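You operate a simulated robot arm through the tools that you are given. There is no shell and no other tool.

Carry out the task below with a simulated robot arm. There is one attempt and no reset: what you move stays moved.

## Task
Brush the dust out of the black power supply's vents.
Fine: power off and terminal cover shut first; power on and reset once the vents are clean; red brush back in its place.

It is judged by the outcome, as a careful person would: the job done as asked, and still so three seconds after it is handed in. It fails if anything else is knocked over, pushed out of place, dropped, spilled or broken. A push-on lid holds only when it is set on centred and level and pressed home; a screw cap is set on level and turned clockwise until tight.

## Robot
A 6-joint arm with a two-finger parallel gripper, fixed in place. Base frame: the origin is at the foot of the arm, x ahead of it, y to its left, z up. Units: m, rad, N and s.
With the tool pointing down near the work surface it reaches from about 0.34 to 0.76 m from the base axis. Its first joint turns from -1.152 to 1.152 rad. Payload 2.45 kg.
The tool frame sits at the grasp point between the pads (the TCP): z along the fingers, y along the line on which they close. The tips reach 0.024 m beyond it. The gripper opens to 0.068 m. The fingers are 0.017 m wide and 0.01 m thick; the gripper's body (0.04 by 0.07 m) begins 0.041 m behind the TCP.
Orientation is that of the tool frame in the base frame, as a unit quaternion [x, y, z, w]. With the fingers straight down and closing along the base's y, the tool's x points along the base's -x, its y along +y and its z along -z.

## Interface
- The arm moves only by the tool play_rows. Its argument "commands" is a list of rows, each a list of 2 entries, a list of its own where there are three numbers: the shift along the base's x, y, z in cm, then the turn, a rotation vector about the base's x, y, z in rad. In form: [[[dx, dy, dz], [wx, wy, wz]], ...]. A call has 1 to 20 rows; each row shifts and turns the commanded pose from where the row before left it. "fingers" is the gripper command, from -1 (shut) to 1 (fully open), values between in proportion, set as the call begins (left out, the last holds). A row lasts 0.2 s, in which the tool goes at most 0.05 m and 0.15 rad; a call with a longer step from one row to the next is refused whole, and so is a gripper value outside its range. Where a pose cannot be reached the arm comes as near as it can. A force on the tool above 50 N (or 10 N above the force at the start of the call, whichever is more), or a blocked arm, ends the call early, and 0.2 s more pass. The fingers move at their own pace (about 0.108 m/s each) and stop on an object; they squeeze with about 34 N. The grip force told is the motor's: it shows also when the fingers shut on nothing. Time passes only in rows, and 0.2 s behind the last, so rows that do not move let the fingers close. The reply holds the time, the measured pose of the TCP, the force on the tool along the base axes, the opening and the grip force, in the units named above and with some noise, with the torque about the TCP (base axes, N m) and any sound that the robot's microphone picked up.
- Cameras (640 x 400 px; columns grow to the right, rows downward): "scene" is fixed at [0.1653, 0.3996, 1.4836]; the picture's right is [-0.78, -0.63, 0.00], its down [-0.29, 0.36, -0.89] and it looks along [0.56, -0.69, -0.46] (base axes); focal length 296 px, centre (320, 200). "wrist" rides on the gripper at [0.084, 0.011, -0.075] in the tool frame; the picture's right is [-0.13, 0.99, 0.00], its down [-0.60, -0.08, -0.79] and it looks along [-0.79, -0.10, 0.61] (tool axes); focal length 251 px, centre (320, 200). There is no depth. A picture from a camera that has moved, and an enlarged one, comes with that camera's place and axes in the base frame and with its lens. The place of the scene camera against the robot may be out by one fixed shift of up to 0.018 m in any direction.
- snapshot(camera): a new picture of that camera. It takes no simulated time.
- close_up(camera, box): a new picture of the part [left, top, right, bottom] of that camera's present view, enlarged. It takes no simulated time.
- sign_off(): hands the job in; it is judged then, once.

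Places have to be worked out from the pictures, the camera data and where the tool is seen. Open the gripper and draw the arm clear of the work before you hand the job in, unless the task says otherwise.

The tools are called after ">>>" as name(argument=value, ...) on one line, values as JSON. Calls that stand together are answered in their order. play_rows: Moves the arm, as the interface text tells. Its arguments: {"type":"object","properties":{"commands":{"type":"array"},"fingers":{"type":"number"}},"required":["commands"]} The other tools are called the same way: snapshot (camera) takes a picture; close_up (camera, box) takes an enlarged picture of a part of a camera's view; sign_off () hands the job in.

At the start:

```text
time: 0.0
tcp_pos: [0.4575, 0.0891, 1.2853]
orientation: [0.0, 1.0, 0.0, -0.001]
wrist_force: [0.4, 0.6, -0.4]
wrist_torque: [-0.03, 0.02, -0.02]
opening: 0.0678
grip_force: 0.0
```

scene: 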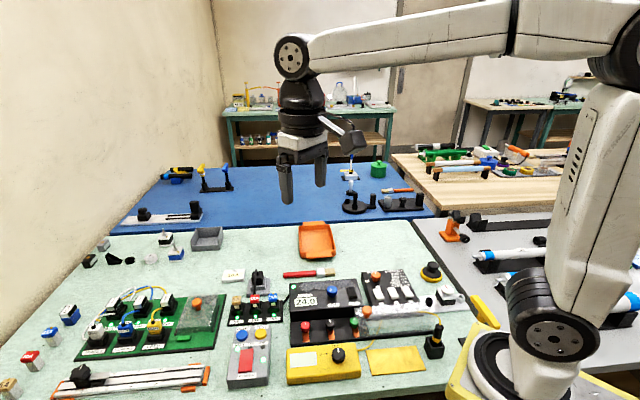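
wrist: 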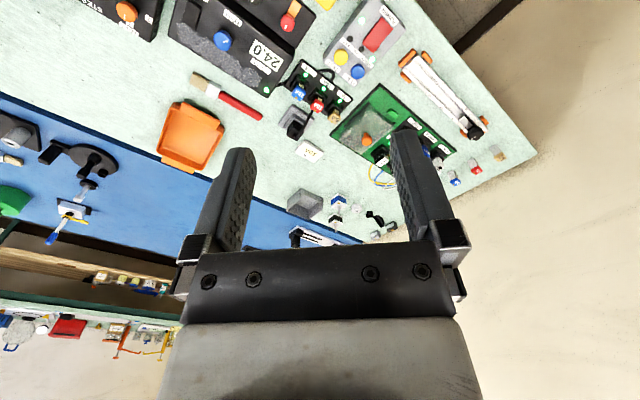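

I'll look at the scene enlarged first, to identify the power supply, its switch, cover, reset and the brush.

>>> close_up(camera="scene", box=[220, 250, 380, 350])

>>> close_up(camera="scene", box=[340, 240, 480, 380])

>>> close_up(camera="scene", box=[220, 300, 440, 400])

>>> close_up(camera="wrist", box=[100, 0, 360, 170])

```text
4.00 times, centred on (300, 300) of scene
camera zoom: at [0.1653, 0.3996, 1.4836], right [-0.78, -0.63, 0.0], down [-0.29, 0.36, -0.89], along [0.56, -0.69, -0.46], focal length 1186 px, centre (400, -200)
```

zoom: 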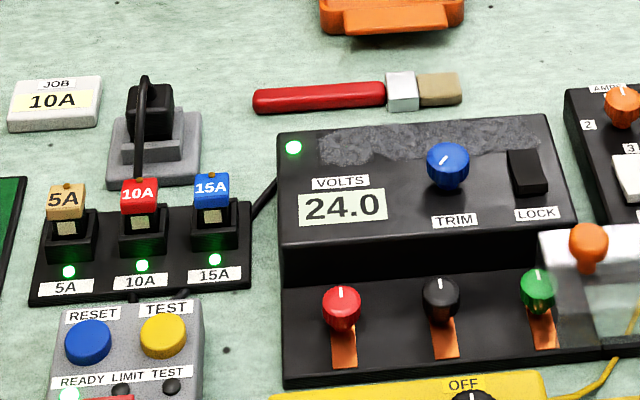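

```text
2.86 times, centred on (410, 310) of scene
camera zoom: at [0.1653, 0.3996, 1.4836], right [-0.78, -0.63, 0.0], down [-0.29, 0.36, -0.89], along [0.56, -0.69, -0.46], focal length 847 px, centre (63, -114)
```

zoom: 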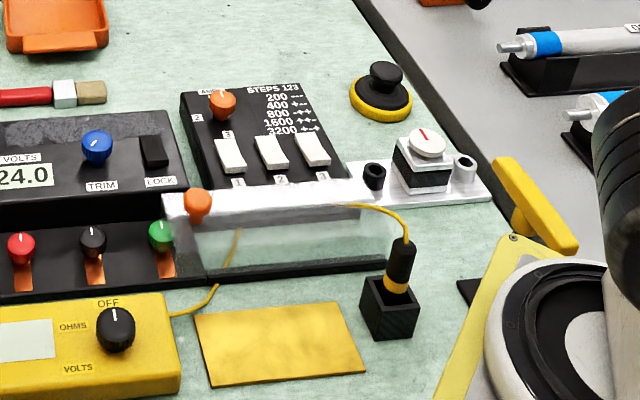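

```text
2.91 times, centred on (330, 350) of scene
camera zoom: at [0.1653, 0.3996, 1.4836], right [-0.78, -0.63, 0.0], down [-0.29, 0.36, -0.89], along [0.56, -0.69, -0.46], focal length 862 px, centre (291, -236)
```

zoom: 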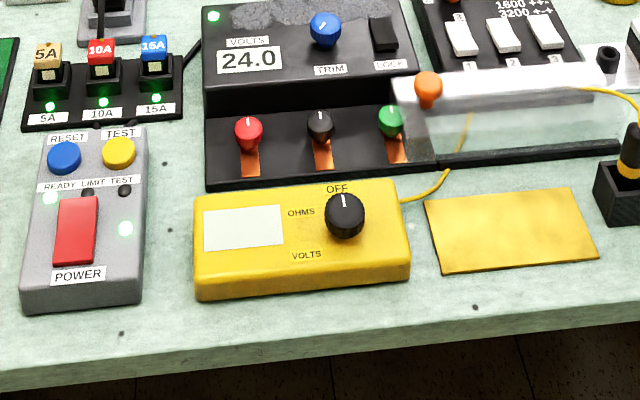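

```text
2.35 times, centred on (230, 85) of wrist
camera zoom: at [0.3725, 0.0997, 1.3614], right [0.13, 0.99, 0.0], down [0.6, -0.08, 0.79], along [0.79, -0.1, -0.61], focal length 592 px, centre (532, 471)
```

zoom: 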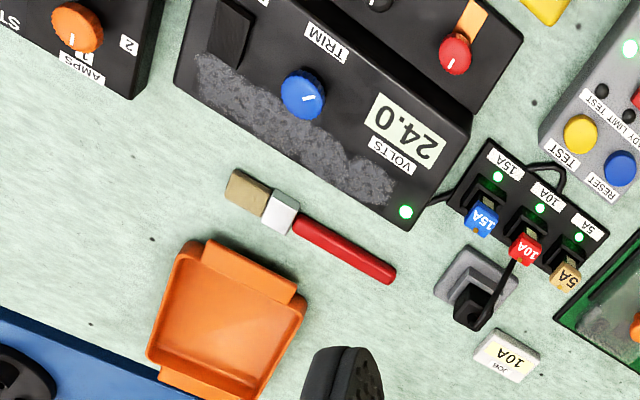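

The supply's top shows z≈0.89 (triangulated), with the bench about 0.835. The layout is rotated 45° to the base. I'll lower the arm a bit for a nearer view of the POWER box and supply.

>>> play_rows(commands=[[[-0.75, 1.4, -3.6], [0, 0, 0]], [[-0.75, 1.4, -3.6], [0, 0, 0]], [[-0.75, 1.4, -3.6], [0, 0, 0]], [[-0.75, 1.4, -3.6], [0, 0, 0]], [[-0.75, 1.4, -3.6], [0, 0, 0]]])

>>> snapshot(camera="wrist")

>>> snapshot(camera="scene")

```text
time: 1.2
tcp_pos: [0.4191, 0.1592, 1.1066]
orientation: [0.0, 1.0, 0.0, 0.001]
wrist_force: [0.0, 0.5, 0.1]
wrist_torque: [0.0, 0.01, -0.01]
opening: 0.0678
grip_force: 0.0
```

```text
taken
camera wrist: at [0.3345, 0.1697, 1.1822], right [0.13, 0.99, 0.0], down [0.6, -0.08, 0.79], along [0.79, -0.1, -0.61], focal length 251 px, centre (320, 200)
```

wrist: 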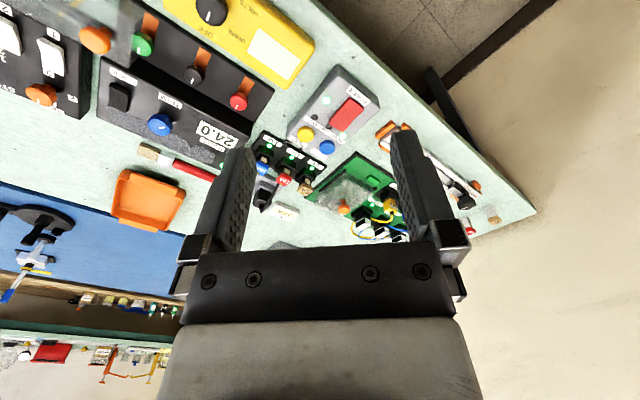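

```text
taken
```

scene: 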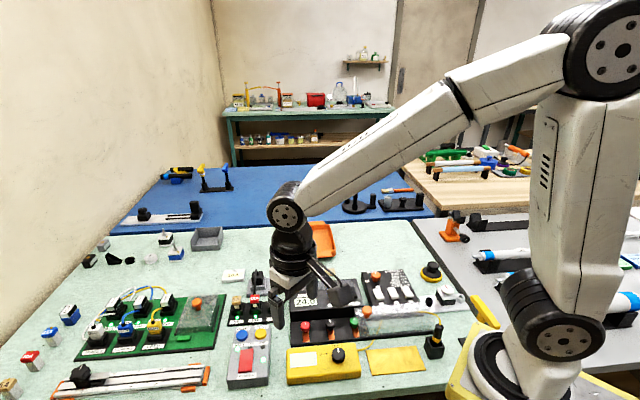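

I have a clear angle on the power box, supply and cover; enlarging those parts of the wrist view.

>>> close_up(camera="wrist", box=[260, 50, 420, 170])

>>> close_up(camera="wrist", box=[80, 0, 320, 170])

>>> close_up(camera="scene", box=[220, 320, 280, 395])

>>> close_up(camera="scene", box=[340, 290, 460, 360])

```text
3.33 times, centred on (340, 110) of wrist
camera zoom: at [0.3345, 0.1697, 1.1822], right [0.13, 0.99, 0.0], down [0.6, -0.08, 0.79], along [0.79, -0.1, -0.61], focal length 838 px, centre (253, 500)
```

zoom: 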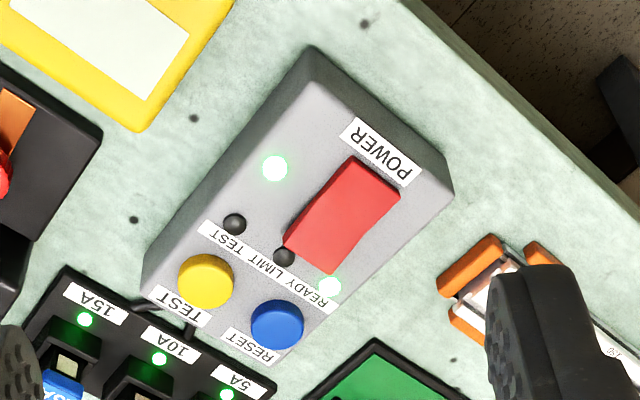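

```text
2.35 times, centred on (200, 85) of wrist
camera zoom: at [0.3345, 0.1697, 1.1822], right [0.13, 0.99, 0.0], down [0.6, -0.08, 0.79], along [0.79, -0.1, -0.61], focal length 592 px, centre (602, 471)
```

zoom: 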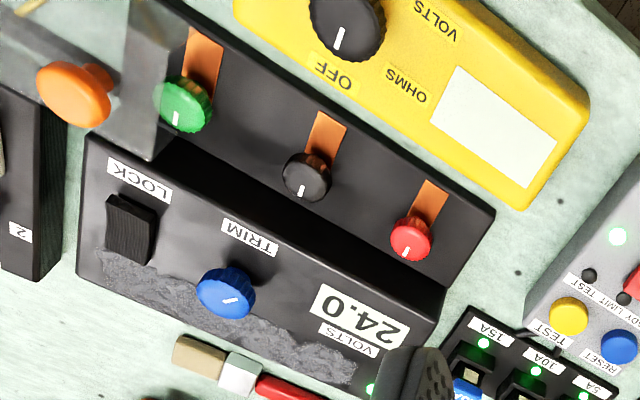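

```text
5.33 times, centred on (250, 358) of scene
camera zoom: at [0.1653, 0.3996, 1.4836], right [-0.78, -0.63, 0.0], down [-0.29, 0.36, -0.89], along [0.56, -0.69, -0.46], focal length 1581 px, centre (693, -640)
```

zoom: 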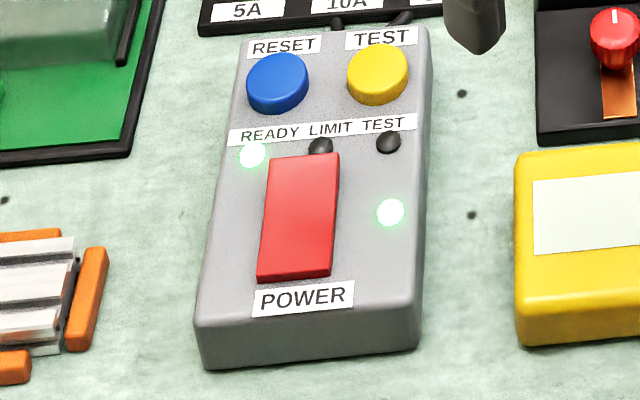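

```text
5.33 times, centred on (400, 325) of scene
camera zoom: at [0.1653, 0.3996, 1.4836], right [-0.78, -0.63, 0.0], down [-0.29, 0.36, -0.89], along [0.56, -0.69, -0.46], focal length 1581 px, centre (-107, -467)
```

zoom: 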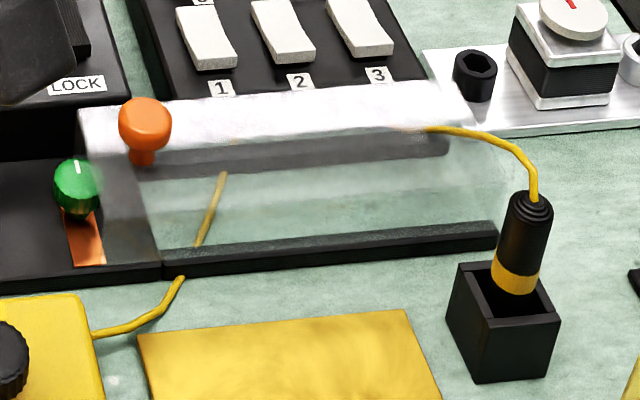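

The rocker sits near (0.55, 0.18, 0.865). I'll turn the tool -45° to line up with the layout and stop about 9 cm above it to see which end is up.

>>> play_rows(commands=[[[2.2, 0.35, -2.0], [0, 0, -0.131]], [[2.2, 0.35, -2.0], [0, 0, -0.131]], [[2.2, 0.35, -2.0], [0, 0, -0.131]], [[2.2, 0.35, -2.0], [0, 0, -0.131]], [[2.2, 0.35, -2.0], [0, 0, -0.131]], [[2.2, 0.35, -2.0], [0, 0, -0.131]], [[0, 0, 0], [0, 0, 0]]])

>>> snapshot(camera="wrist")

>>> close_up(camera="wrist", box=[240, 20, 400, 140])

```text
time: 2.8
tcp_pos: [0.5527, 0.181, 0.9848]
orientation: [0.384, 0.923, 0.0, 0.0]
wrist_force: [0.3, 0.1, -0.1]
wrist_torque: [0.0, 0.01, 0.01]
opening: 0.0682
grip_force: 0.1
```

```text
taken
camera wrist: at [0.5002, 0.2471, 1.061], right [0.79, 0.61, 0.0], down [0.37, -0.48, 0.79], along [0.48, -0.63, -0.61], focal length 251 px, centre (320, 200)
```

wrist: 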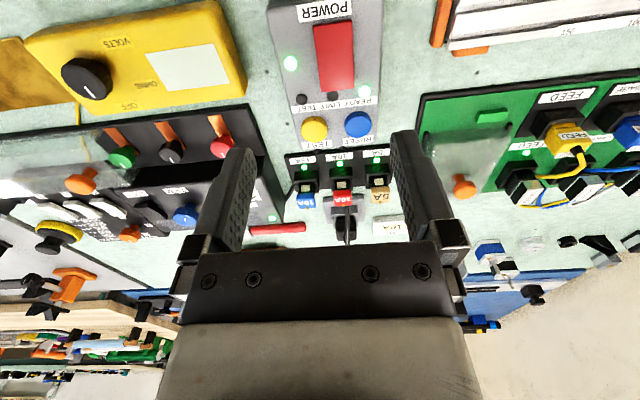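

```text
3.33 times, centred on (320, 80) of wrist
camera zoom: at [0.5002, 0.2471, 1.061], right [0.79, 0.61, 0.0], down [0.37, -0.48, 0.79], along [0.48, -0.63, -0.61], focal length 838 px, centre (320, 600)
```

zoom: 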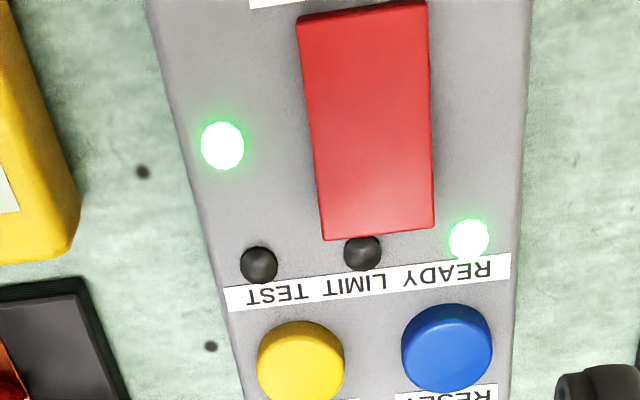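

The POWER and READY lamps are lit. I'll enlarge the rocker more to tell which end stands proud.

>>> close_up(camera="wrist", box=[300, 10, 364, 90])

>>> close_up(camera="scene", box=[232, 340, 264, 380])

```text
5.00 times, centred on (332, 50) of wrist
camera zoom: at [0.5002, 0.2471, 1.061], right [0.79, 0.61, 0.0], down [0.37, -0.48, 0.79], along [0.48, -0.63, -0.61], focal length 1257 px, centre (260, 950)
```

zoom: 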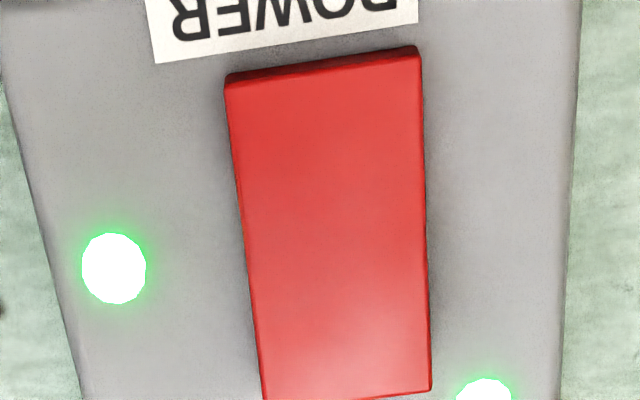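

```text
10.00 times, centred on (248, 360) of scene
camera zoom: at [0.1653, 0.3996, 1.4836], right [-0.78, -0.63, 0.0], down [-0.29, 0.36, -0.89], along [0.56, -0.69, -0.46], focal length 2964 px, centre (1040, -1400)
```

zoom: 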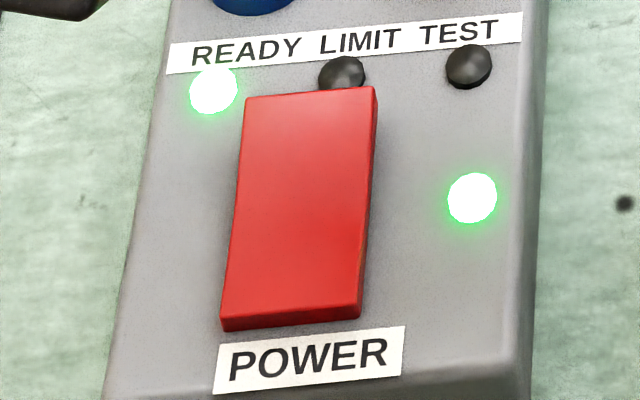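

The end by the LIMIT lamp looks proud (it overlaps the lamp), so pressing there should switch off. Box top triangulates to z≈0.84. I'll close the fingers and go over that end, tips a few cm above, then check.

>>> play_rows(commands=[[[0.85, -0.35, -1.5], [0, 0, 0]], [[0.85, -0.35, -2.0], [0, 0, 0]], [[0.75, -0.35, -2.5], [0, 0, 0]], [[0, 0, -2.0], [0, 0, 0]], [[0, 0, 0], [0, 0, 0]]], fingers=-1)

>>> snapshot(camera="wrist")

>>> close_up(camera="wrist", box=[260, 40, 380, 160])

>>> close_up(camera="scene", box=[220, 320, 280, 395])

```text
time: 4.0
tcp_pos: [0.5776, 0.172, 0.9052]
orientation: [0.383, 0.924, -0.001, 0.0]
wrist_force: [0.2, 0.2, 0.2]
wrist_torque: [-0.03, -0.04, 0.03]
opening: 0.0
grip_force: 23.0
```

```text
taken
camera wrist: at [0.5239, 0.2372, 0.9813], right [0.79, 0.61, 0.0], down [0.37, -0.48, 0.79], along [0.48, -0.63, -0.61], focal length 251 px, centre (320, 200)
```

wrist: 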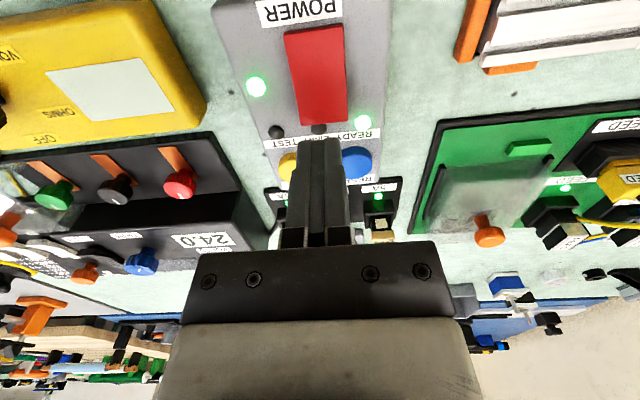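

```text
3.33 times, centred on (320, 100) of wrist
camera zoom: at [0.5239, 0.2372, 0.9813], right [0.79, 0.61, 0.0], down [0.37, -0.48, 0.79], along [0.48, -0.63, -0.61], focal length 838 px, centre (320, 533)
```

zoom: 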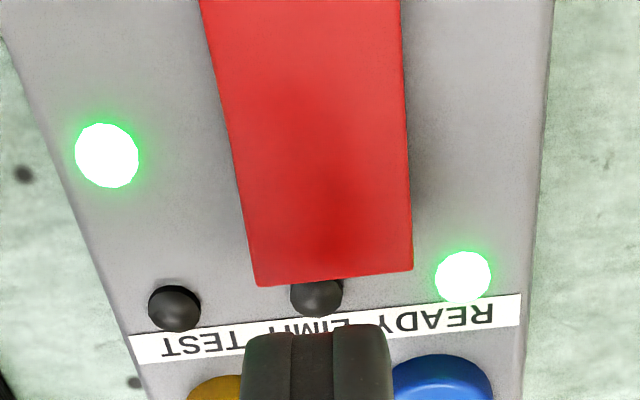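

```text
5.33 times, centred on (250, 358) of scene
camera zoom: at [0.1653, 0.3996, 1.4836], right [-0.78, -0.63, 0.0], down [-0.29, 0.36, -0.89], along [0.56, -0.69, -0.46], focal length 1581 px, centre (693, -640)
```

zoom: 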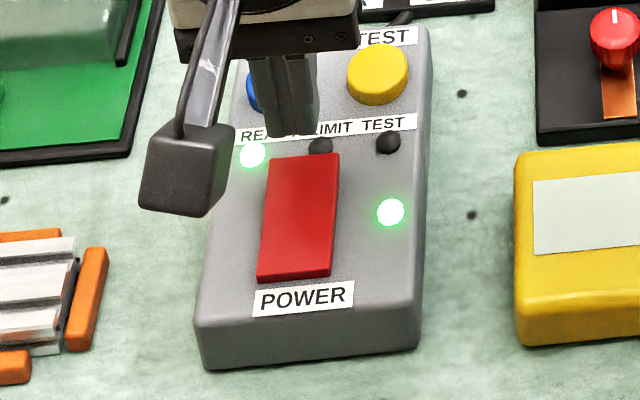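

Fingertips (shut) hang right over the LIMIT end of the rocker, which is at about z 0.853. Lowering gently to press it.

>>> play_rows(commands=[[[0, 0, -1.0], [0, 0, 0]], [[0, 0, -0.8], [0, 0, 0]], [[0, 0, -0.4], [0, 0, 0]], [[0, 0, -0.3], [0, 0, 0]], [[0, 0, -0.3], [0, 0, 0]], [[0, 0, -0.3], [0, 0, 0]]])

>>> close_up(camera="wrist", box=[220, 0, 400, 180])

```text
time: 5.4
tcp_pos: [0.5764, 0.171, 0.8743]
orientation: [0.383, 0.924, 0.0, 0.0]
wrist_force: [0.7, -0.6, 0.3]
wrist_torque: [0.01, -0.01, 0.01]
opening: 0.0
grip_force: 23.5
```

```text
2.22 times, centred on (310, 90) of wrist
camera zoom: at [0.5237, 0.2367, 0.9505], right [0.79, 0.61, 0.0], down [0.37, -0.48, 0.79], along [0.48, -0.63, -0.61], focal length 559 px, centre (342, 444)
```

zoom: 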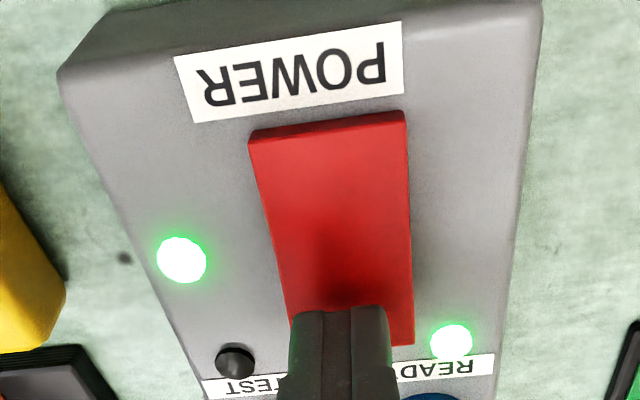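

No contact yet; the fingertips are ~2 mm left of the rocker's centreline. I correct sideways and continue down in small steps.

>>> play_rows(commands=[[[0.2, 0.15, -0.2], [0, 0, 0]], [[0, 0, -0.3], [0, 0, 0]], [[0, 0, -0.3], [0, 0, 0]]])

>>> close_up(camera="wrist", box=[220, 0, 400, 180])

```text
time: 6.2
tcp_pos: [0.5792, 0.172, 0.8668]
orientation: [0.383, 0.924, 0.002, 0.001]
wrist_force: [-5.5, -2.6, 16.2]
wrist_torque: [0.04, 0.25, 0.02]
opening: 0.0
grip_force: 24.1
```

```text
2.22 times, centred on (310, 90) of wrist
camera zoom: at [0.5261, 0.2383, 0.9439], right [0.79, 0.61, 0.0], down [0.37, -0.48, 0.79], along [0.48, -0.63, -0.61], focal length 559 px, centre (342, 444)
```

zoom: 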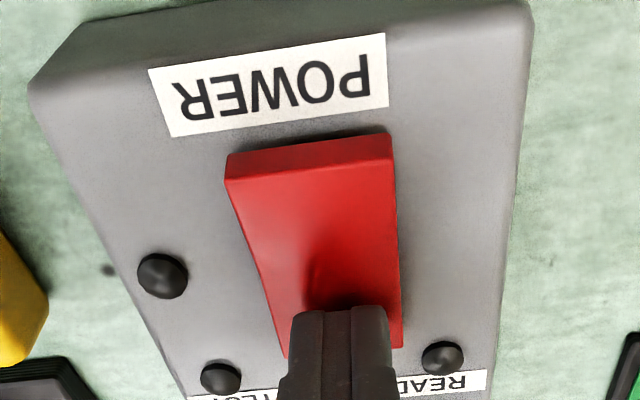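

Power is off: all lamps are dark and the rocker flipped. I lift and move over to the cover's orange knob (estimated near 0.415, -0.087, 0.873) to look at it closely, opening the fingers partly.

>>> play_rows(commands=[[[0, 0, 1.0], [0, 0, 0]], [[0, 0, 4.0], [0, 0, 0]], [[0, 0, 4.0], [0, 0, 0]], [[0, 0, 3.0], [0, 0, 0]], [[-2.2, -3.3, 0.5], [0, 0, 0]], [[-2.2, -3.3, 0], [0, 0, 0]], [[-2.2, -3.3, 0], [0, 0, 0]], [[-2.2, -3.3, 0], [0, 0, 0]], [[-2.2, -3.3, 0], [0, 0, 0]], [[-2.2, -3.3, 0], [0, 0, 0]], [[-2.2, -3.3, 0], [0, 0, 0]], [[0, 0, 0], [0, 0, 0]]], fingers=0.2)

>>> snapshot(camera="wrist")

>>> close_up(camera="wrist", box=[200, 0, 440, 180])

>>> snapshot(camera="scene")

```text
time: 8.8
tcp_pos: [0.4262, -0.06, 0.9908]
orientation: [0.384, 0.923, 0.001, 0.0]
wrist_force: [-0.2, 0.1, -0.3]
wrist_torque: [0.01, 0.0, -0.05]
opening: 0.0404
grip_force: 0.0
```

```text
taken
camera wrist: at [0.3726, 0.0068, 1.0675], right [0.79, 0.61, 0.0], down [0.37, -0.48, 0.79], along [0.48, -0.63, -0.61], focal length 251 px, centre (320, 200)
```

wrist: 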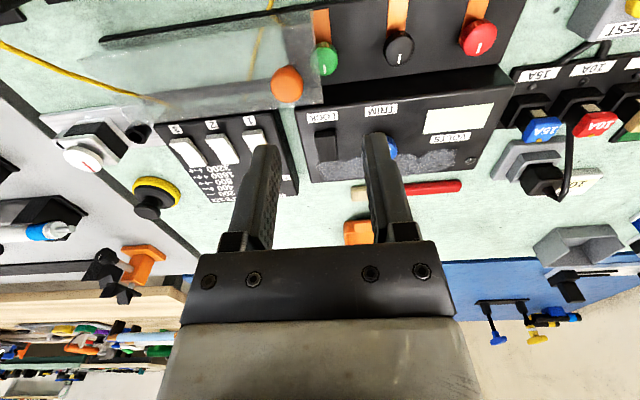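

```text
2.22 times, centred on (320, 90) of wrist
camera zoom: at [0.3726, 0.0068, 1.0675], right [0.79, 0.61, 0.0], down [0.37, -0.48, 0.79], along [0.48, -0.63, -0.61], focal length 559 px, centre (320, 444)
```

zoom: 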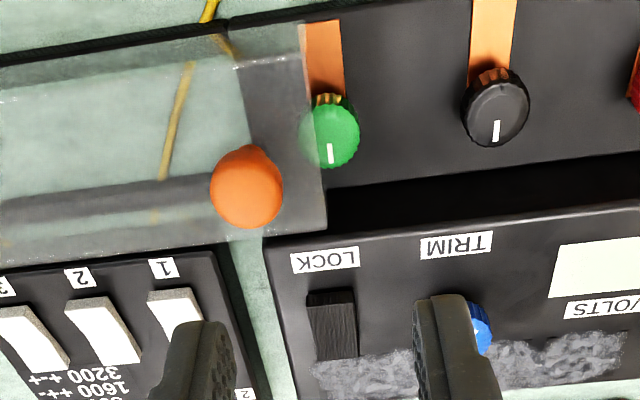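

```text
taken
```

scene: 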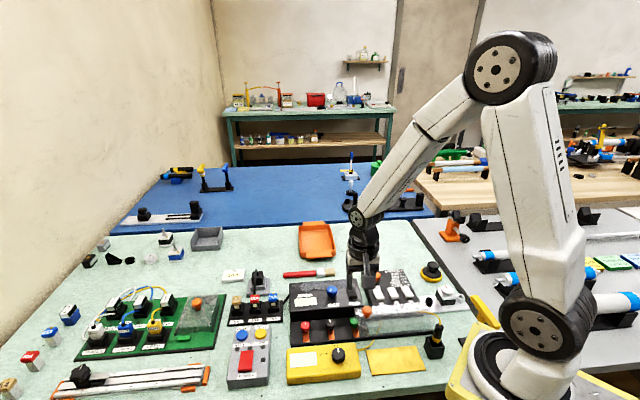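

The supply's lamp and display are off too. The knob head is near (0.4145, -0.091, 0.875); I move above it with tips about 2 cm over it, then check alignment.

>>> play_rows(commands=[[[-0.6, -1.55, -1.5], [0, 0, 0]], [[-0.6, -1.55, -2.0], [0, 0, 0]], [[0, 0, -2.0], [0, 0, 0]], [[0, 0, -1.0], [0, 0, 0]], [[0, 0, 0], [0, 0, 0]]])

>>> snapshot(camera="wrist")

>>> close_up(camera="wrist", box=[220, 20, 420, 170])

>>> close_up(camera="scene", box=[320, 260, 440, 350])

```text
time: 10.0
tcp_pos: [0.4131, -0.0904, 0.9259]
orientation: [0.383, 0.924, 0.0, 0.0]
wrist_force: [0.1, 0.5, -0.5]
wrist_torque: [-0.01, -0.01, -0.02]
opening: 0.041
grip_force: 0.1
```

```text
taken
camera wrist: at [0.3601, -0.024, 1.0019], right [0.79, 0.61, 0.0], down [0.37, -0.48, 0.79], along [0.48, -0.63, -0.61], focal length 251 px, centre (320, 200)
```

wrist: 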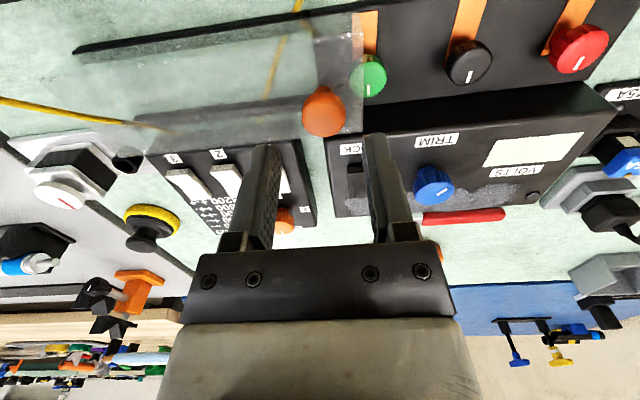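

```text
2.67 times, centred on (320, 95) of wrist
camera zoom: at [0.3601, -0.024, 1.0019], right [0.79, 0.61, 0.0], down [0.37, -0.48, 0.79], along [0.48, -0.63, -0.61], focal length 670 px, centre (320, 480)
```

zoom: 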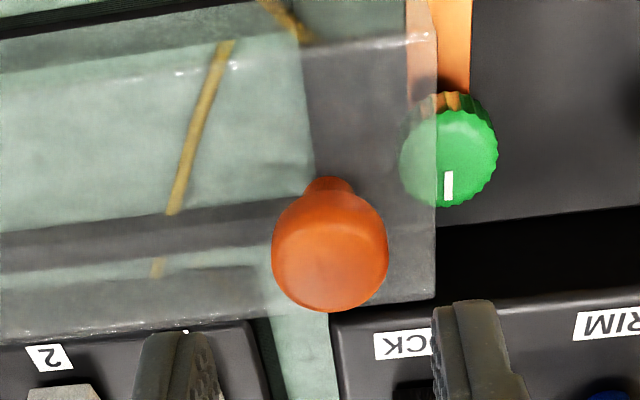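

```text
4.44 times, centred on (380, 305) of scene
camera zoom: at [0.1653, 0.3996, 1.4836], right [-0.78, -0.63, 0.0], down [-0.29, 0.36, -0.89], along [0.56, -0.69, -0.46], focal length 1318 px, centre (53, -267)
```

zoom: 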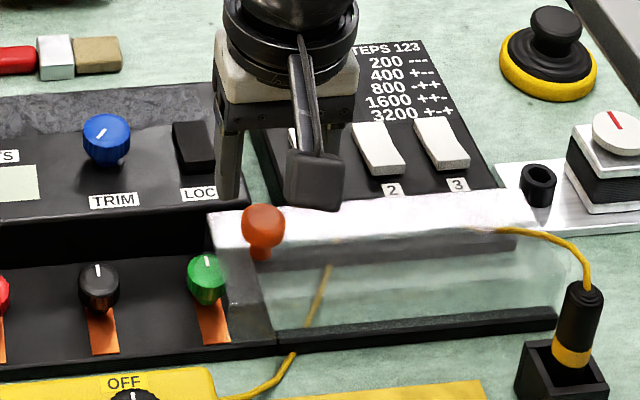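

The knob is centred under the gripper (about 2 mm off), head ≈0.865–0.880, cover top ≈0.852. I lower so the tips stop about 6 mm above the cover, then look.

>>> play_rows(commands=[[[0.15, 0.12, -1.5], [0, 0, 0]], [[0, 0, -1.5], [0, 0, 0]], [[0, 0, -0.7], [0, 0, 0]], [[0, 0, -0.5], [0, 0, 0]]])

>>> close_up(camera="wrist", box=[200, 20, 440, 200])

>>> close_up(camera="scene", box=[330, 280, 420, 340])

```text
time: 11.0
tcp_pos: [0.4156, -0.0893, 0.8839]
orientation: [0.384, 0.924, 0.0, 0.001]
wrist_force: [-0.6, 1.0, 0.9]
wrist_torque: [0.05, 0.03, -0.04]
opening: 0.0405
grip_force: 0.0
```

```text
2.22 times, centred on (320, 110) of wrist
camera zoom: at [0.3617, -0.0228, 0.9603], right [0.79, 0.61, 0.0], down [0.37, -0.48, 0.79], along [0.48, -0.63, -0.61], focal length 559 px, centre (320, 400)
```

zoom: 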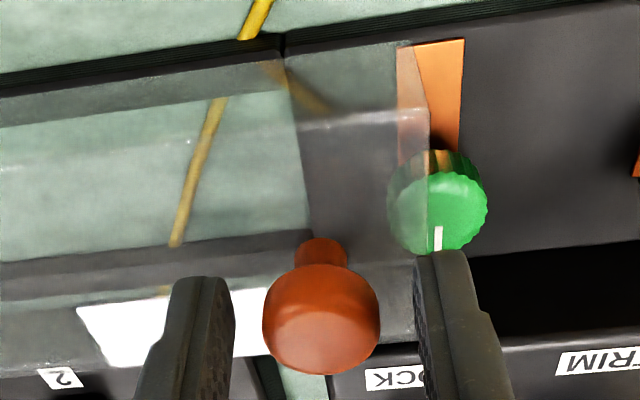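

```text
6.67 times, centred on (375, 310) of scene
camera zoom: at [0.1653, 0.3996, 1.4836], right [-0.78, -0.63, 0.0], down [-0.29, 0.36, -0.89], along [0.56, -0.69, -0.46], focal length 1976 px, centre (-47, -533)
```

zoom: 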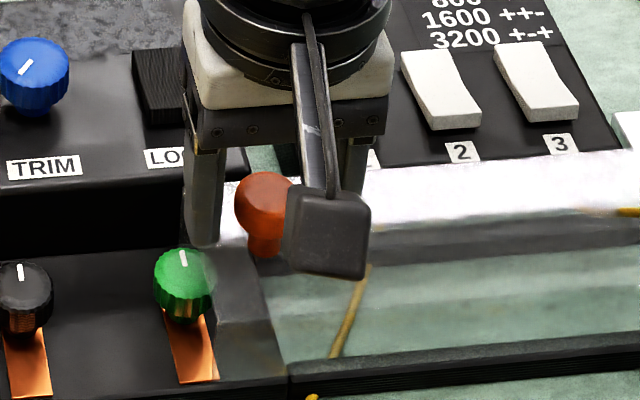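

The knob sits between the fingers at pad height. Closing on it.

>>> play_rows(commands=[[[0, 0, 0], [0, 0, 0]], [[0, 0, 0], [0, 0, 0]]], fingers=-1)

>>> close_up(camera="wrist", box=[200, 20, 440, 200])

```text
time: 11.6
tcp_pos: [0.4143, -0.0892, 0.8843]
orientation: [0.383, 0.924, -0.001, 0.0]
wrist_force: [1.0, -0.7, -2.9]
wrist_torque: [-0.05, -0.05, -0.01]
opening: 0.0246
grip_force: 40.3
```

```text
2.22 times, centred on (320, 110) of wrist
camera zoom: at [0.3617, -0.0228, 0.9603], right [0.79, 0.61, 0.0], down [0.37, -0.48, 0.79], along [0.48, -0.63, -0.61], focal length 559 px, centre (320, 400)
```

zoom: 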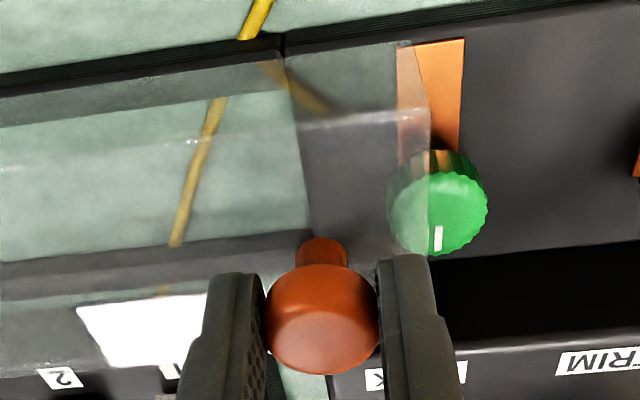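

The knob is held (opening 2.5 cm). I slide the cover gently along its rails toward the terminals and watch the force.

>>> play_rows(commands=[[[0.35, 0.35, 0], [0, 0, 0]], [[0.5, 0.5, 0], [0, 0, 0]], [[0.7, 0.7, 0], [0, 0, 0]], [[0.7, 0.7, 0], [0, 0, 0]]])

>>> snapshot(camera="scene")

>>> snapshot(camera="wrist")

```text
time: 12.6
tcp_pos: [0.4366, -0.0684, 0.8842]
orientation: [0.382, 0.924, -0.001, 0.0]
wrist_force: [2.7, -2.6, -2.7]
wrist_torque: [-0.04, 0.03, -0.03]
opening: 0.0247
grip_force: 40.5
```

```text
taken
```

scene: 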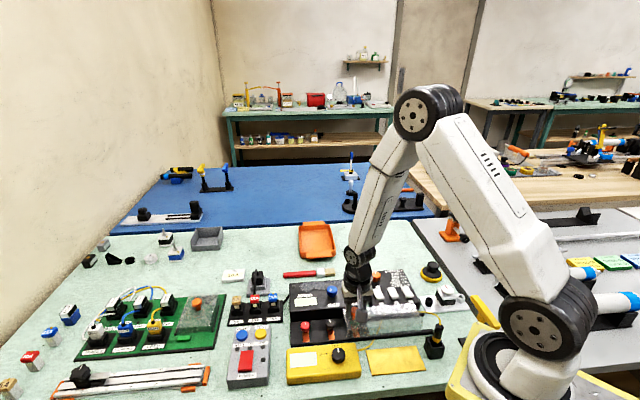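

```text
taken
camera wrist: at [0.3842, -0.0003, 0.9603], right [0.79, 0.61, 0.0], down [0.37, -0.48, 0.79], along [0.48, -0.63, -0.61], focal length 251 px, centre (320, 200)
```

wrist: 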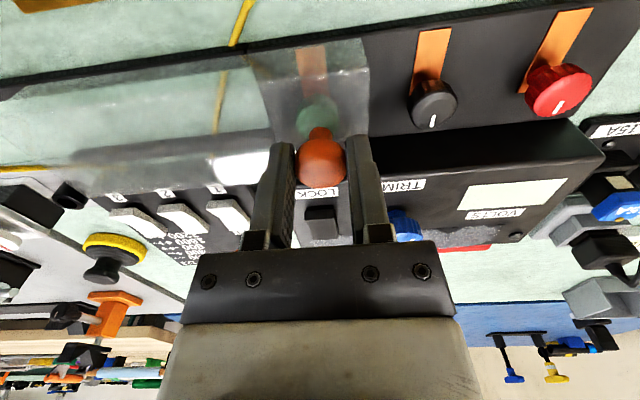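

It slides freely. Continuing with a slight trim of direction; then slower toward the end stop.

>>> play_rows(commands=[[[0.72, 0.69, 0], [0, 0, 0]], [[0.72, 0.7, 0], [0, 0, 0]], [[0.72, 0.7, 0], [0, 0, 0]], [[0.72, 0.7, 0], [0, 0, 0]], [[0.72, 0.7, 0], [0, 0, 0]], [[0.72, 0.7, 0], [0, 0, 0]], [[0.72, 0.7, 0], [0, 0, 0]], [[0.72, 0.7, 0], [0, 0, 0]]])

>>> snapshot(camera="wrist")

>>> close_up(camera="scene", box=[270, 270, 450, 360])

```text
time: 14.4
tcp_pos: [0.4935, -0.0105, 0.8831]
orientation: [0.384, 0.923, 0.0, -0.001]
wrist_force: [-6.4, 7.5, 10.7]
wrist_torque: [0.1, 0.1, 0.05]
opening: 0.0247
grip_force: 40.5
```

```text
taken
camera wrist: at [0.4405, 0.0558, 0.9604], right [0.79, 0.61, 0.0], down [0.37, -0.48, 0.79], along [0.48, -0.63, -0.61], focal length 251 px, centre (320, 200)
```

wrist: 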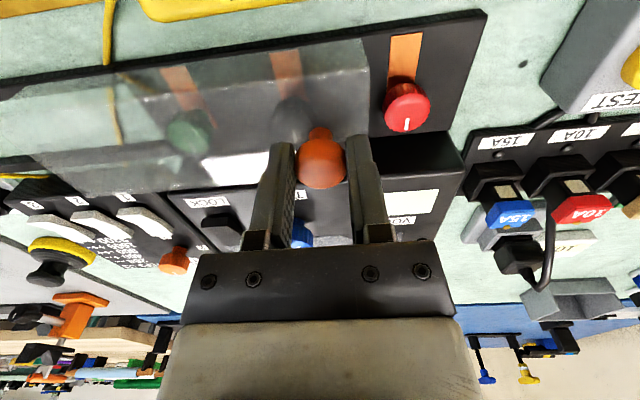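

```text
3.56 times, centred on (360, 315) of scene
camera zoom: at [0.1649, 0.3998, 1.4836], right [-0.78, -0.63, 0.0], down [-0.29, 0.36, -0.89], along [0.56, -0.69, -0.46], focal length 1054 px, centre (178, -209)
```

zoom: 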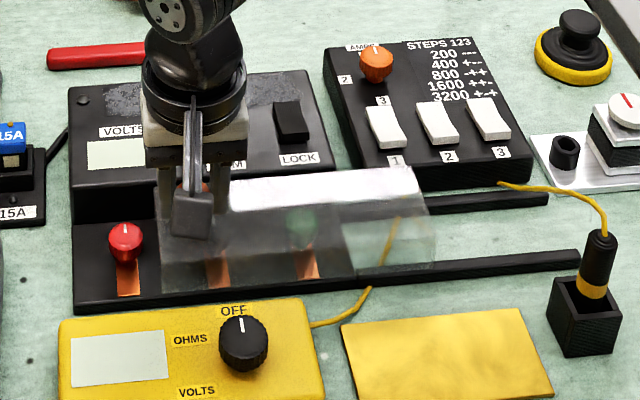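

The cover is over two terminals; there's a small side/vertical load from my path trim, so I correct back to exactly 45° and slightly up, and go on.

>>> play_rows(commands=[[[0.66, 0.76, 0.08], [0, 0, 0]], [[0.71, 0.71, 0], [0, 0, 0]], [[0.71, 0.71, 0], [0, 0, 0]], [[0.5, 0.5, 0], [0, 0, 0]]])

>>> snapshot(camera="wrist")

>>> close_up(camera="scene", box=[270, 270, 450, 360])

```text
time: 15.4
tcp_pos: [0.5193, 0.0173, 0.8854]
orientation: [0.384, 0.923, 0.0, 0.001]
wrist_force: [3.2, -3.4, -21.8]
wrist_torque: [-0.03, -0.07, -0.04]
opening: 0.0244
grip_force: 40.1
```

```text
taken
camera wrist: at [0.4671, 0.0824, 0.9604], right [0.79, 0.61, 0.0], down [0.37, -0.48, 0.79], along [0.48, -0.63, -0.61], focal length 251 px, centre (320, 200)
```

wrist: 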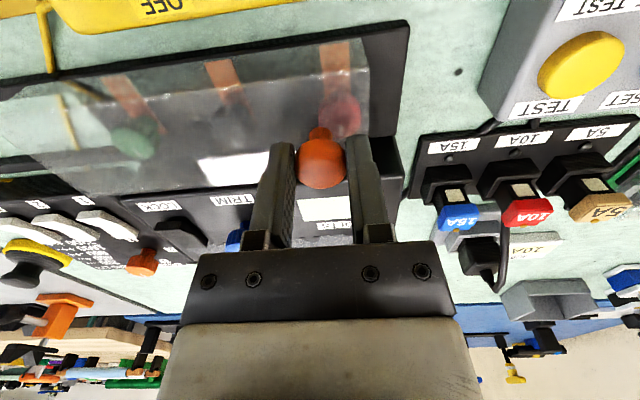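

```text
3.56 times, centred on (360, 315) of scene
camera zoom: at [0.1658, 0.3995, 1.4836], right [-0.78, -0.63, 0.0], down [-0.29, 0.36, -0.89], along [0.56, -0.69, -0.46], focal length 1054 px, centre (178, -209)
```

zoom: 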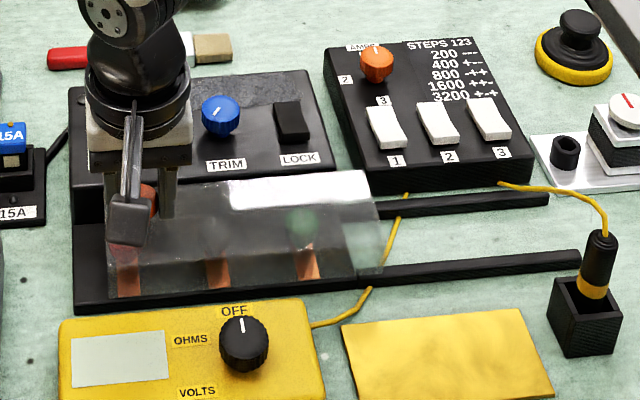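

Red terminal is now under the cover, about 2–3 cm to go. There's a slight upward pull, so I ease down 0.5 mm and continue in small steps.

>>> play_rows(commands=[[[0.4, 0.4, -0.05], [0, 0, 0]], [[0.5, 0.5, 0], [0, 0, 0]], [[0.5, 0.5, 0], [0, 0, 0]]])

>>> close_up(camera="scene", box=[270, 270, 450, 360])

>>> close_up(camera="wrist", box=[200, 0, 480, 200])

```text
time: 16.2
tcp_pos: [0.5337, 0.0306, 0.8829]
orientation: [0.384, 0.923, 0.0, 0.0]
wrist_force: [0.3, -0.8, -15.6]
wrist_torque: [0.09, 0.09, 0.04]
opening: 0.0245
grip_force: 40.0
```

```text
3.56 times, centred on (360, 315) of scene
camera zoom: at [0.1656, 0.3996, 1.4836], right [-0.78, -0.63, 0.0], down [-0.29, 0.36, -0.89], along [0.56, -0.69, -0.46], focal length 1054 px, centre (178, -209)
```

zoom: 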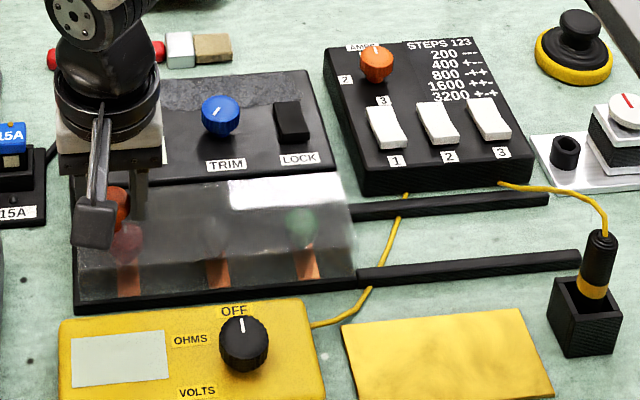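

```text
2.00 times, centred on (340, 100) of wrist
camera zoom: at [0.4812, 0.0966, 0.9605], right [0.79, 0.61, 0.0], down [0.37, -0.48, 0.79], along [0.48, -0.63, -0.61], focal length 503 px, centre (280, 400)
```

zoom: 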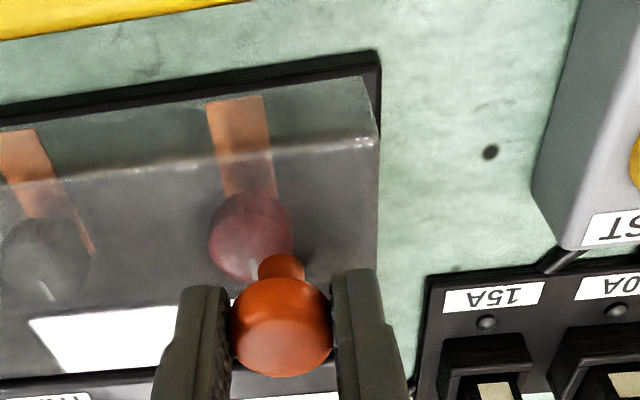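

The cover is almost flush with the left edge. A few more small steps to feel for the end stop.

>>> play_rows(commands=[[[0.2, 0.2, -0.03], [0, 0, 0]], [[0.2, 0.2, 0], [0, 0, 0]]])

>>> close_up(camera="wrist", box=[200, 0, 480, 200])

```text
time: 16.8
tcp_pos: [0.5368, 0.0325, 0.8832]
orientation: [0.384, 0.923, -0.002, -0.003]
wrist_force: [-21.6, -24.9, 12.4]
wrist_torque: [-0.65, 0.27, -0.02]
opening: 0.0248
grip_force: 40.3
```

```text
2.00 times, centred on (340, 100) of wrist
camera zoom: at [0.4833, 0.0982, 0.9607], right [0.79, 0.61, -0.01], down [0.38, -0.48, 0.79], along [0.48, -0.63, -0.61], focal length 503 px, centre (280, 400)
```

zoom: 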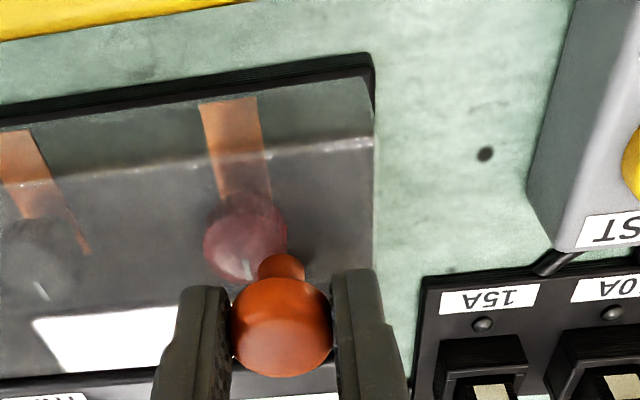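

The cover hit its stop (33 N back along the rails) and covers all terminals. I ease off the push, open, and lift clear.

>>> play_rows(commands=[[[-0.15, -0.15, 0], [0, 0, 0]], [[0, 0, 0], [0, 0, 0]]])

>>> play_rows(commands=[[[0, 0, 0], [0, 0, 0]], [[0, 0, 0], [0, 0, 0]], [[0, 0, 1.0], [0, 0, 0]], [[0, 0, 2.5], [0, 0, 0]], [[0, 0, 4.0], [0, 0, 0]], [[0, 0, 4.0], [0, 0, 0]], [[0, 0, 0], [0, 0, 0]]], fingers=0.2)

>>> snapshot(camera="wrist")

>>> close_up(camera="scene", box=[220, 250, 460, 360])

```text
time: 17.4
tcp_pos: [0.5348, 0.0322, 0.8844]
orientation: [0.383, 0.924, -0.001, -0.002]
wrist_force: [-15.1, -23.9, 6.1]
wrist_torque: [-0.32, 0.42, -0.13]
opening: 0.0249
grip_force: 40.2
```

```text
time: 19.0
tcp_pos: [0.5375, 0.0321, 0.9986]
orientation: [0.384, 0.924, 0.0, -0.001]
wrist_force: [0.0, -0.2, 0.2]
wrist_torque: [-0.02, 0.02, 0.01]
opening: 0.041
grip_force: 0.0
```

```text
taken
camera wrist: at [0.4844, 0.0984, 1.0741], right [0.79, 0.61, 0.0], down [0.37, -0.48, 0.79], along [0.48, -0.63, -0.61], focal length 251 px, centre (320, 200)
```

wrist: 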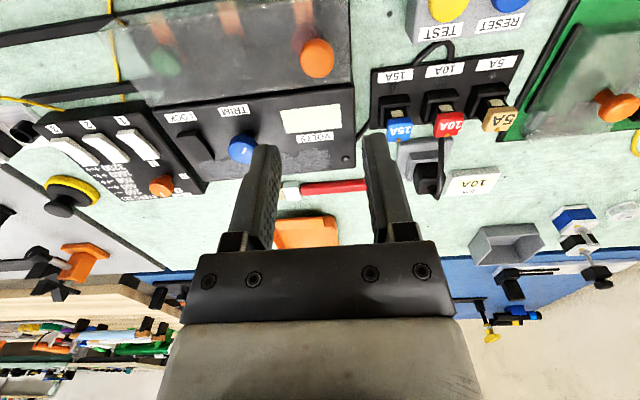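

```text
2.67 times, centred on (340, 305) of scene
camera zoom: at [0.1653, 0.3996, 1.4836], right [-0.78, -0.63, 0.0], down [-0.29, 0.36, -0.89], along [0.56, -0.69, -0.46], focal length 790 px, centre (267, -80)
```

zoom: 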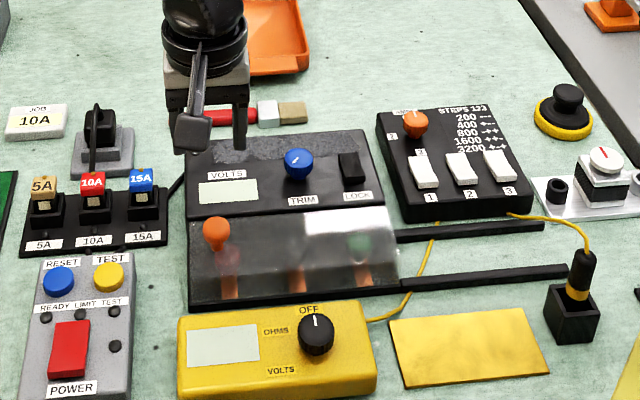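

The cover is shut. Now the brush: it lies behind the supply along the 45° line. I rotate the tool +90° (closing across the handle) and move above the brush to locate it precisely.

>>> play_rows(commands=[[[0.9, -1.3, 0], [0, 0, 0.131]], [[0.9, -1.3, 0], [0, 0, 0.131]], [[0.9, -1.3, 0], [0, 0, 0.131]], [[0.9, -1.3, 0], [0, 0, 0.131]], [[0.9, -1.3, 0], [0, 0, 0.131]], [[0.9, -1.3, 0], [0, 0, 0.131]], [[0.9, -1.3, 0], [0, 0, 0.131]], [[0.9, -1.3, 0], [0, 0, 0.131]], [[0.9, -1.3, 0], [0, 0, 0.131]], [[0.9, -1.3, 0], [0, 0, 0.131]], [[0.9, -1.3, 0], [0, 0, 0.131]], [[0.9, -1.3, 0], [0, 0, 0.131]], [[0, 0, 0], [0, 0, 0]]], fingers=1)

>>> snapshot(camera="wrist")

>>> close_up(camera="wrist", box=[200, 0, 440, 180])

>>> snapshot(camera="scene")

```text
time: 21.8
tcp_pos: [0.644, -0.1233, 0.9991]
orientation: [-0.384, 0.923, 0.0, 0.0]
wrist_force: [-0.5, -1.0, -0.3]
wrist_torque: [0.01, 0.02, 0.01]
opening: 0.068
grip_force: 0.1
```

```text
taken
camera wrist: at [0.5764, -0.1765, 1.0757], right [-0.61, 0.79, 0.0], down [0.48, 0.37, 0.79], along [0.63, 0.49, -0.61], focal length 251 px, centre (320, 200)
```

wrist: 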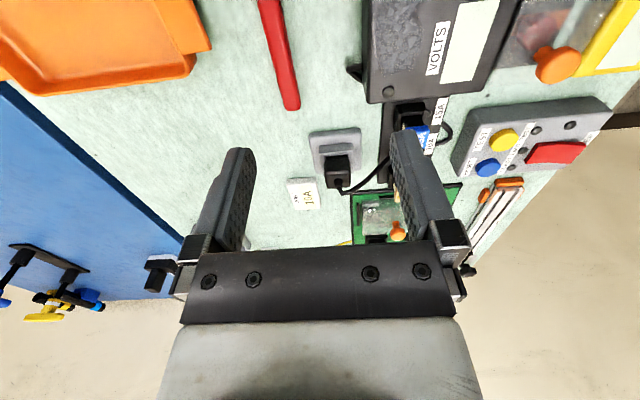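

```text
2.22 times, centred on (320, 90) of wrist
camera zoom: at [0.5764, -0.1765, 1.0757], right [-0.61, 0.79, 0.0], down [0.48, 0.37, 0.79], along [0.63, 0.49, -0.61], focal length 559 px, centre (320, 444)
```

zoom: 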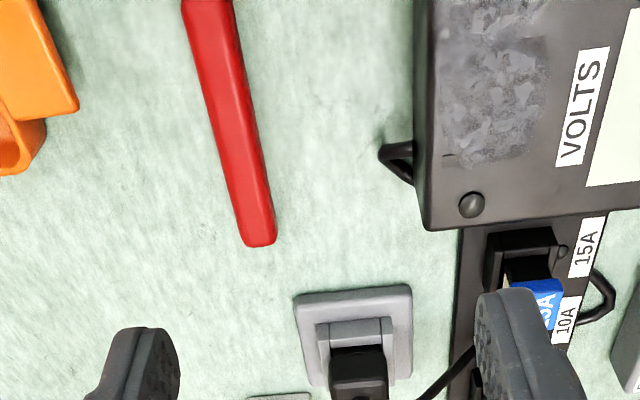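

```text
taken
```

scene: 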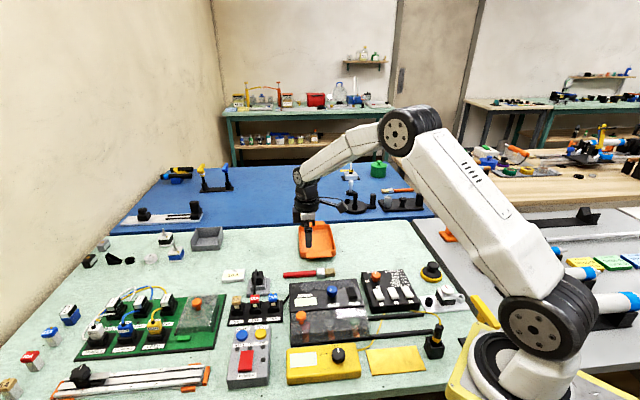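

The brush handle end is near (0.730, -0.098) and the handle runs at 45° toward (0.656, -0.173), lying at z≈0.808. I move above the handle's middle (0.690, -0.139) with tips ~4 cm over it.

>>> play_rows(commands=[[[1.5, -0.5, -2.5], [0, 0, 0]], [[1.5, -0.5, -3.5], [0, 0, 0]], [[1.6, -0.6, -4.0], [0, 0, 0]], [[0, 0, -2.5], [0, 0, 0]], [[0, 0, 0], [0, 0, 0]]], fingers=0.4)

>>> snapshot(camera="wrist")

>>> close_up(camera="wrist", box=[200, 0, 440, 180])

>>> close_up(camera="scene", box=[260, 220, 380, 310])

```text
time: 23.0
tcp_pos: [0.6903, -0.1379, 0.8741]
orientation: [-0.383, 0.924, -0.001, 0.0]
wrist_force: [-0.1, 0.6, -1.2]
wrist_torque: [-0.03, 0.0, -0.02]
opening: 0.0474
grip_force: 0.1
```

```text
taken
camera wrist: at [0.6226, -0.1907, 0.9508], right [-0.61, 0.79, 0.0], down [0.48, 0.37, 0.79], along [0.63, 0.48, -0.61], focal length 251 px, centre (320, 200)
```

wrist: 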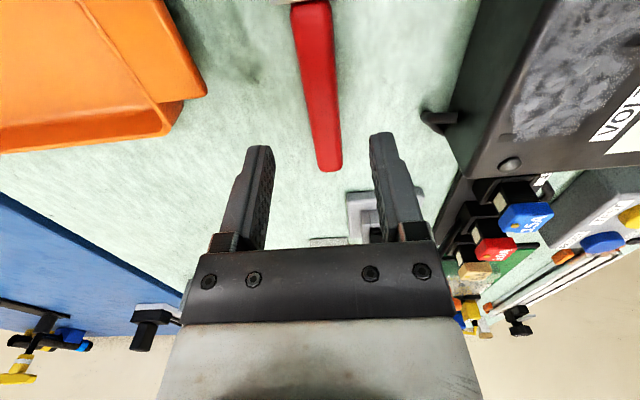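

```text
2.22 times, centred on (320, 90) of wrist
camera zoom: at [0.6226, -0.1907, 0.9508], right [-0.61, 0.79, 0.0], down [0.48, 0.37, 0.79], along [0.63, 0.48, -0.61], focal length 559 px, centre (320, 444)
```

zoom: 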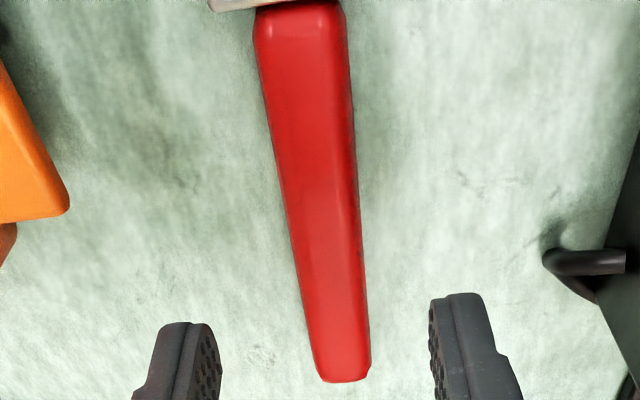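

```text
4.44 times, centred on (320, 265) of scene
camera zoom: at [0.1653, 0.3996, 1.4836], right [-0.78, -0.63, 0.0], down [-0.29, 0.36, -0.89], along [0.56, -0.69, -0.46], focal length 1318 px, centre (320, -89)
```

zoom: 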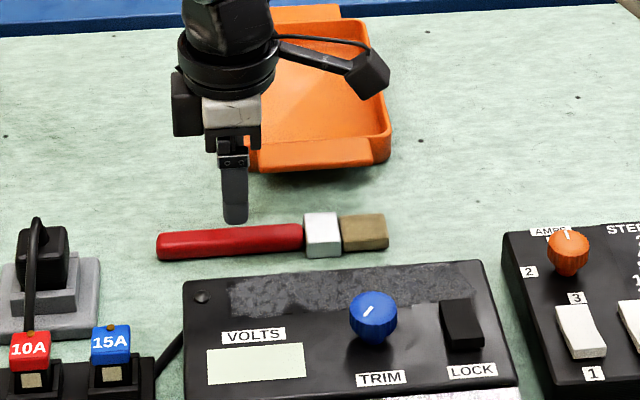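

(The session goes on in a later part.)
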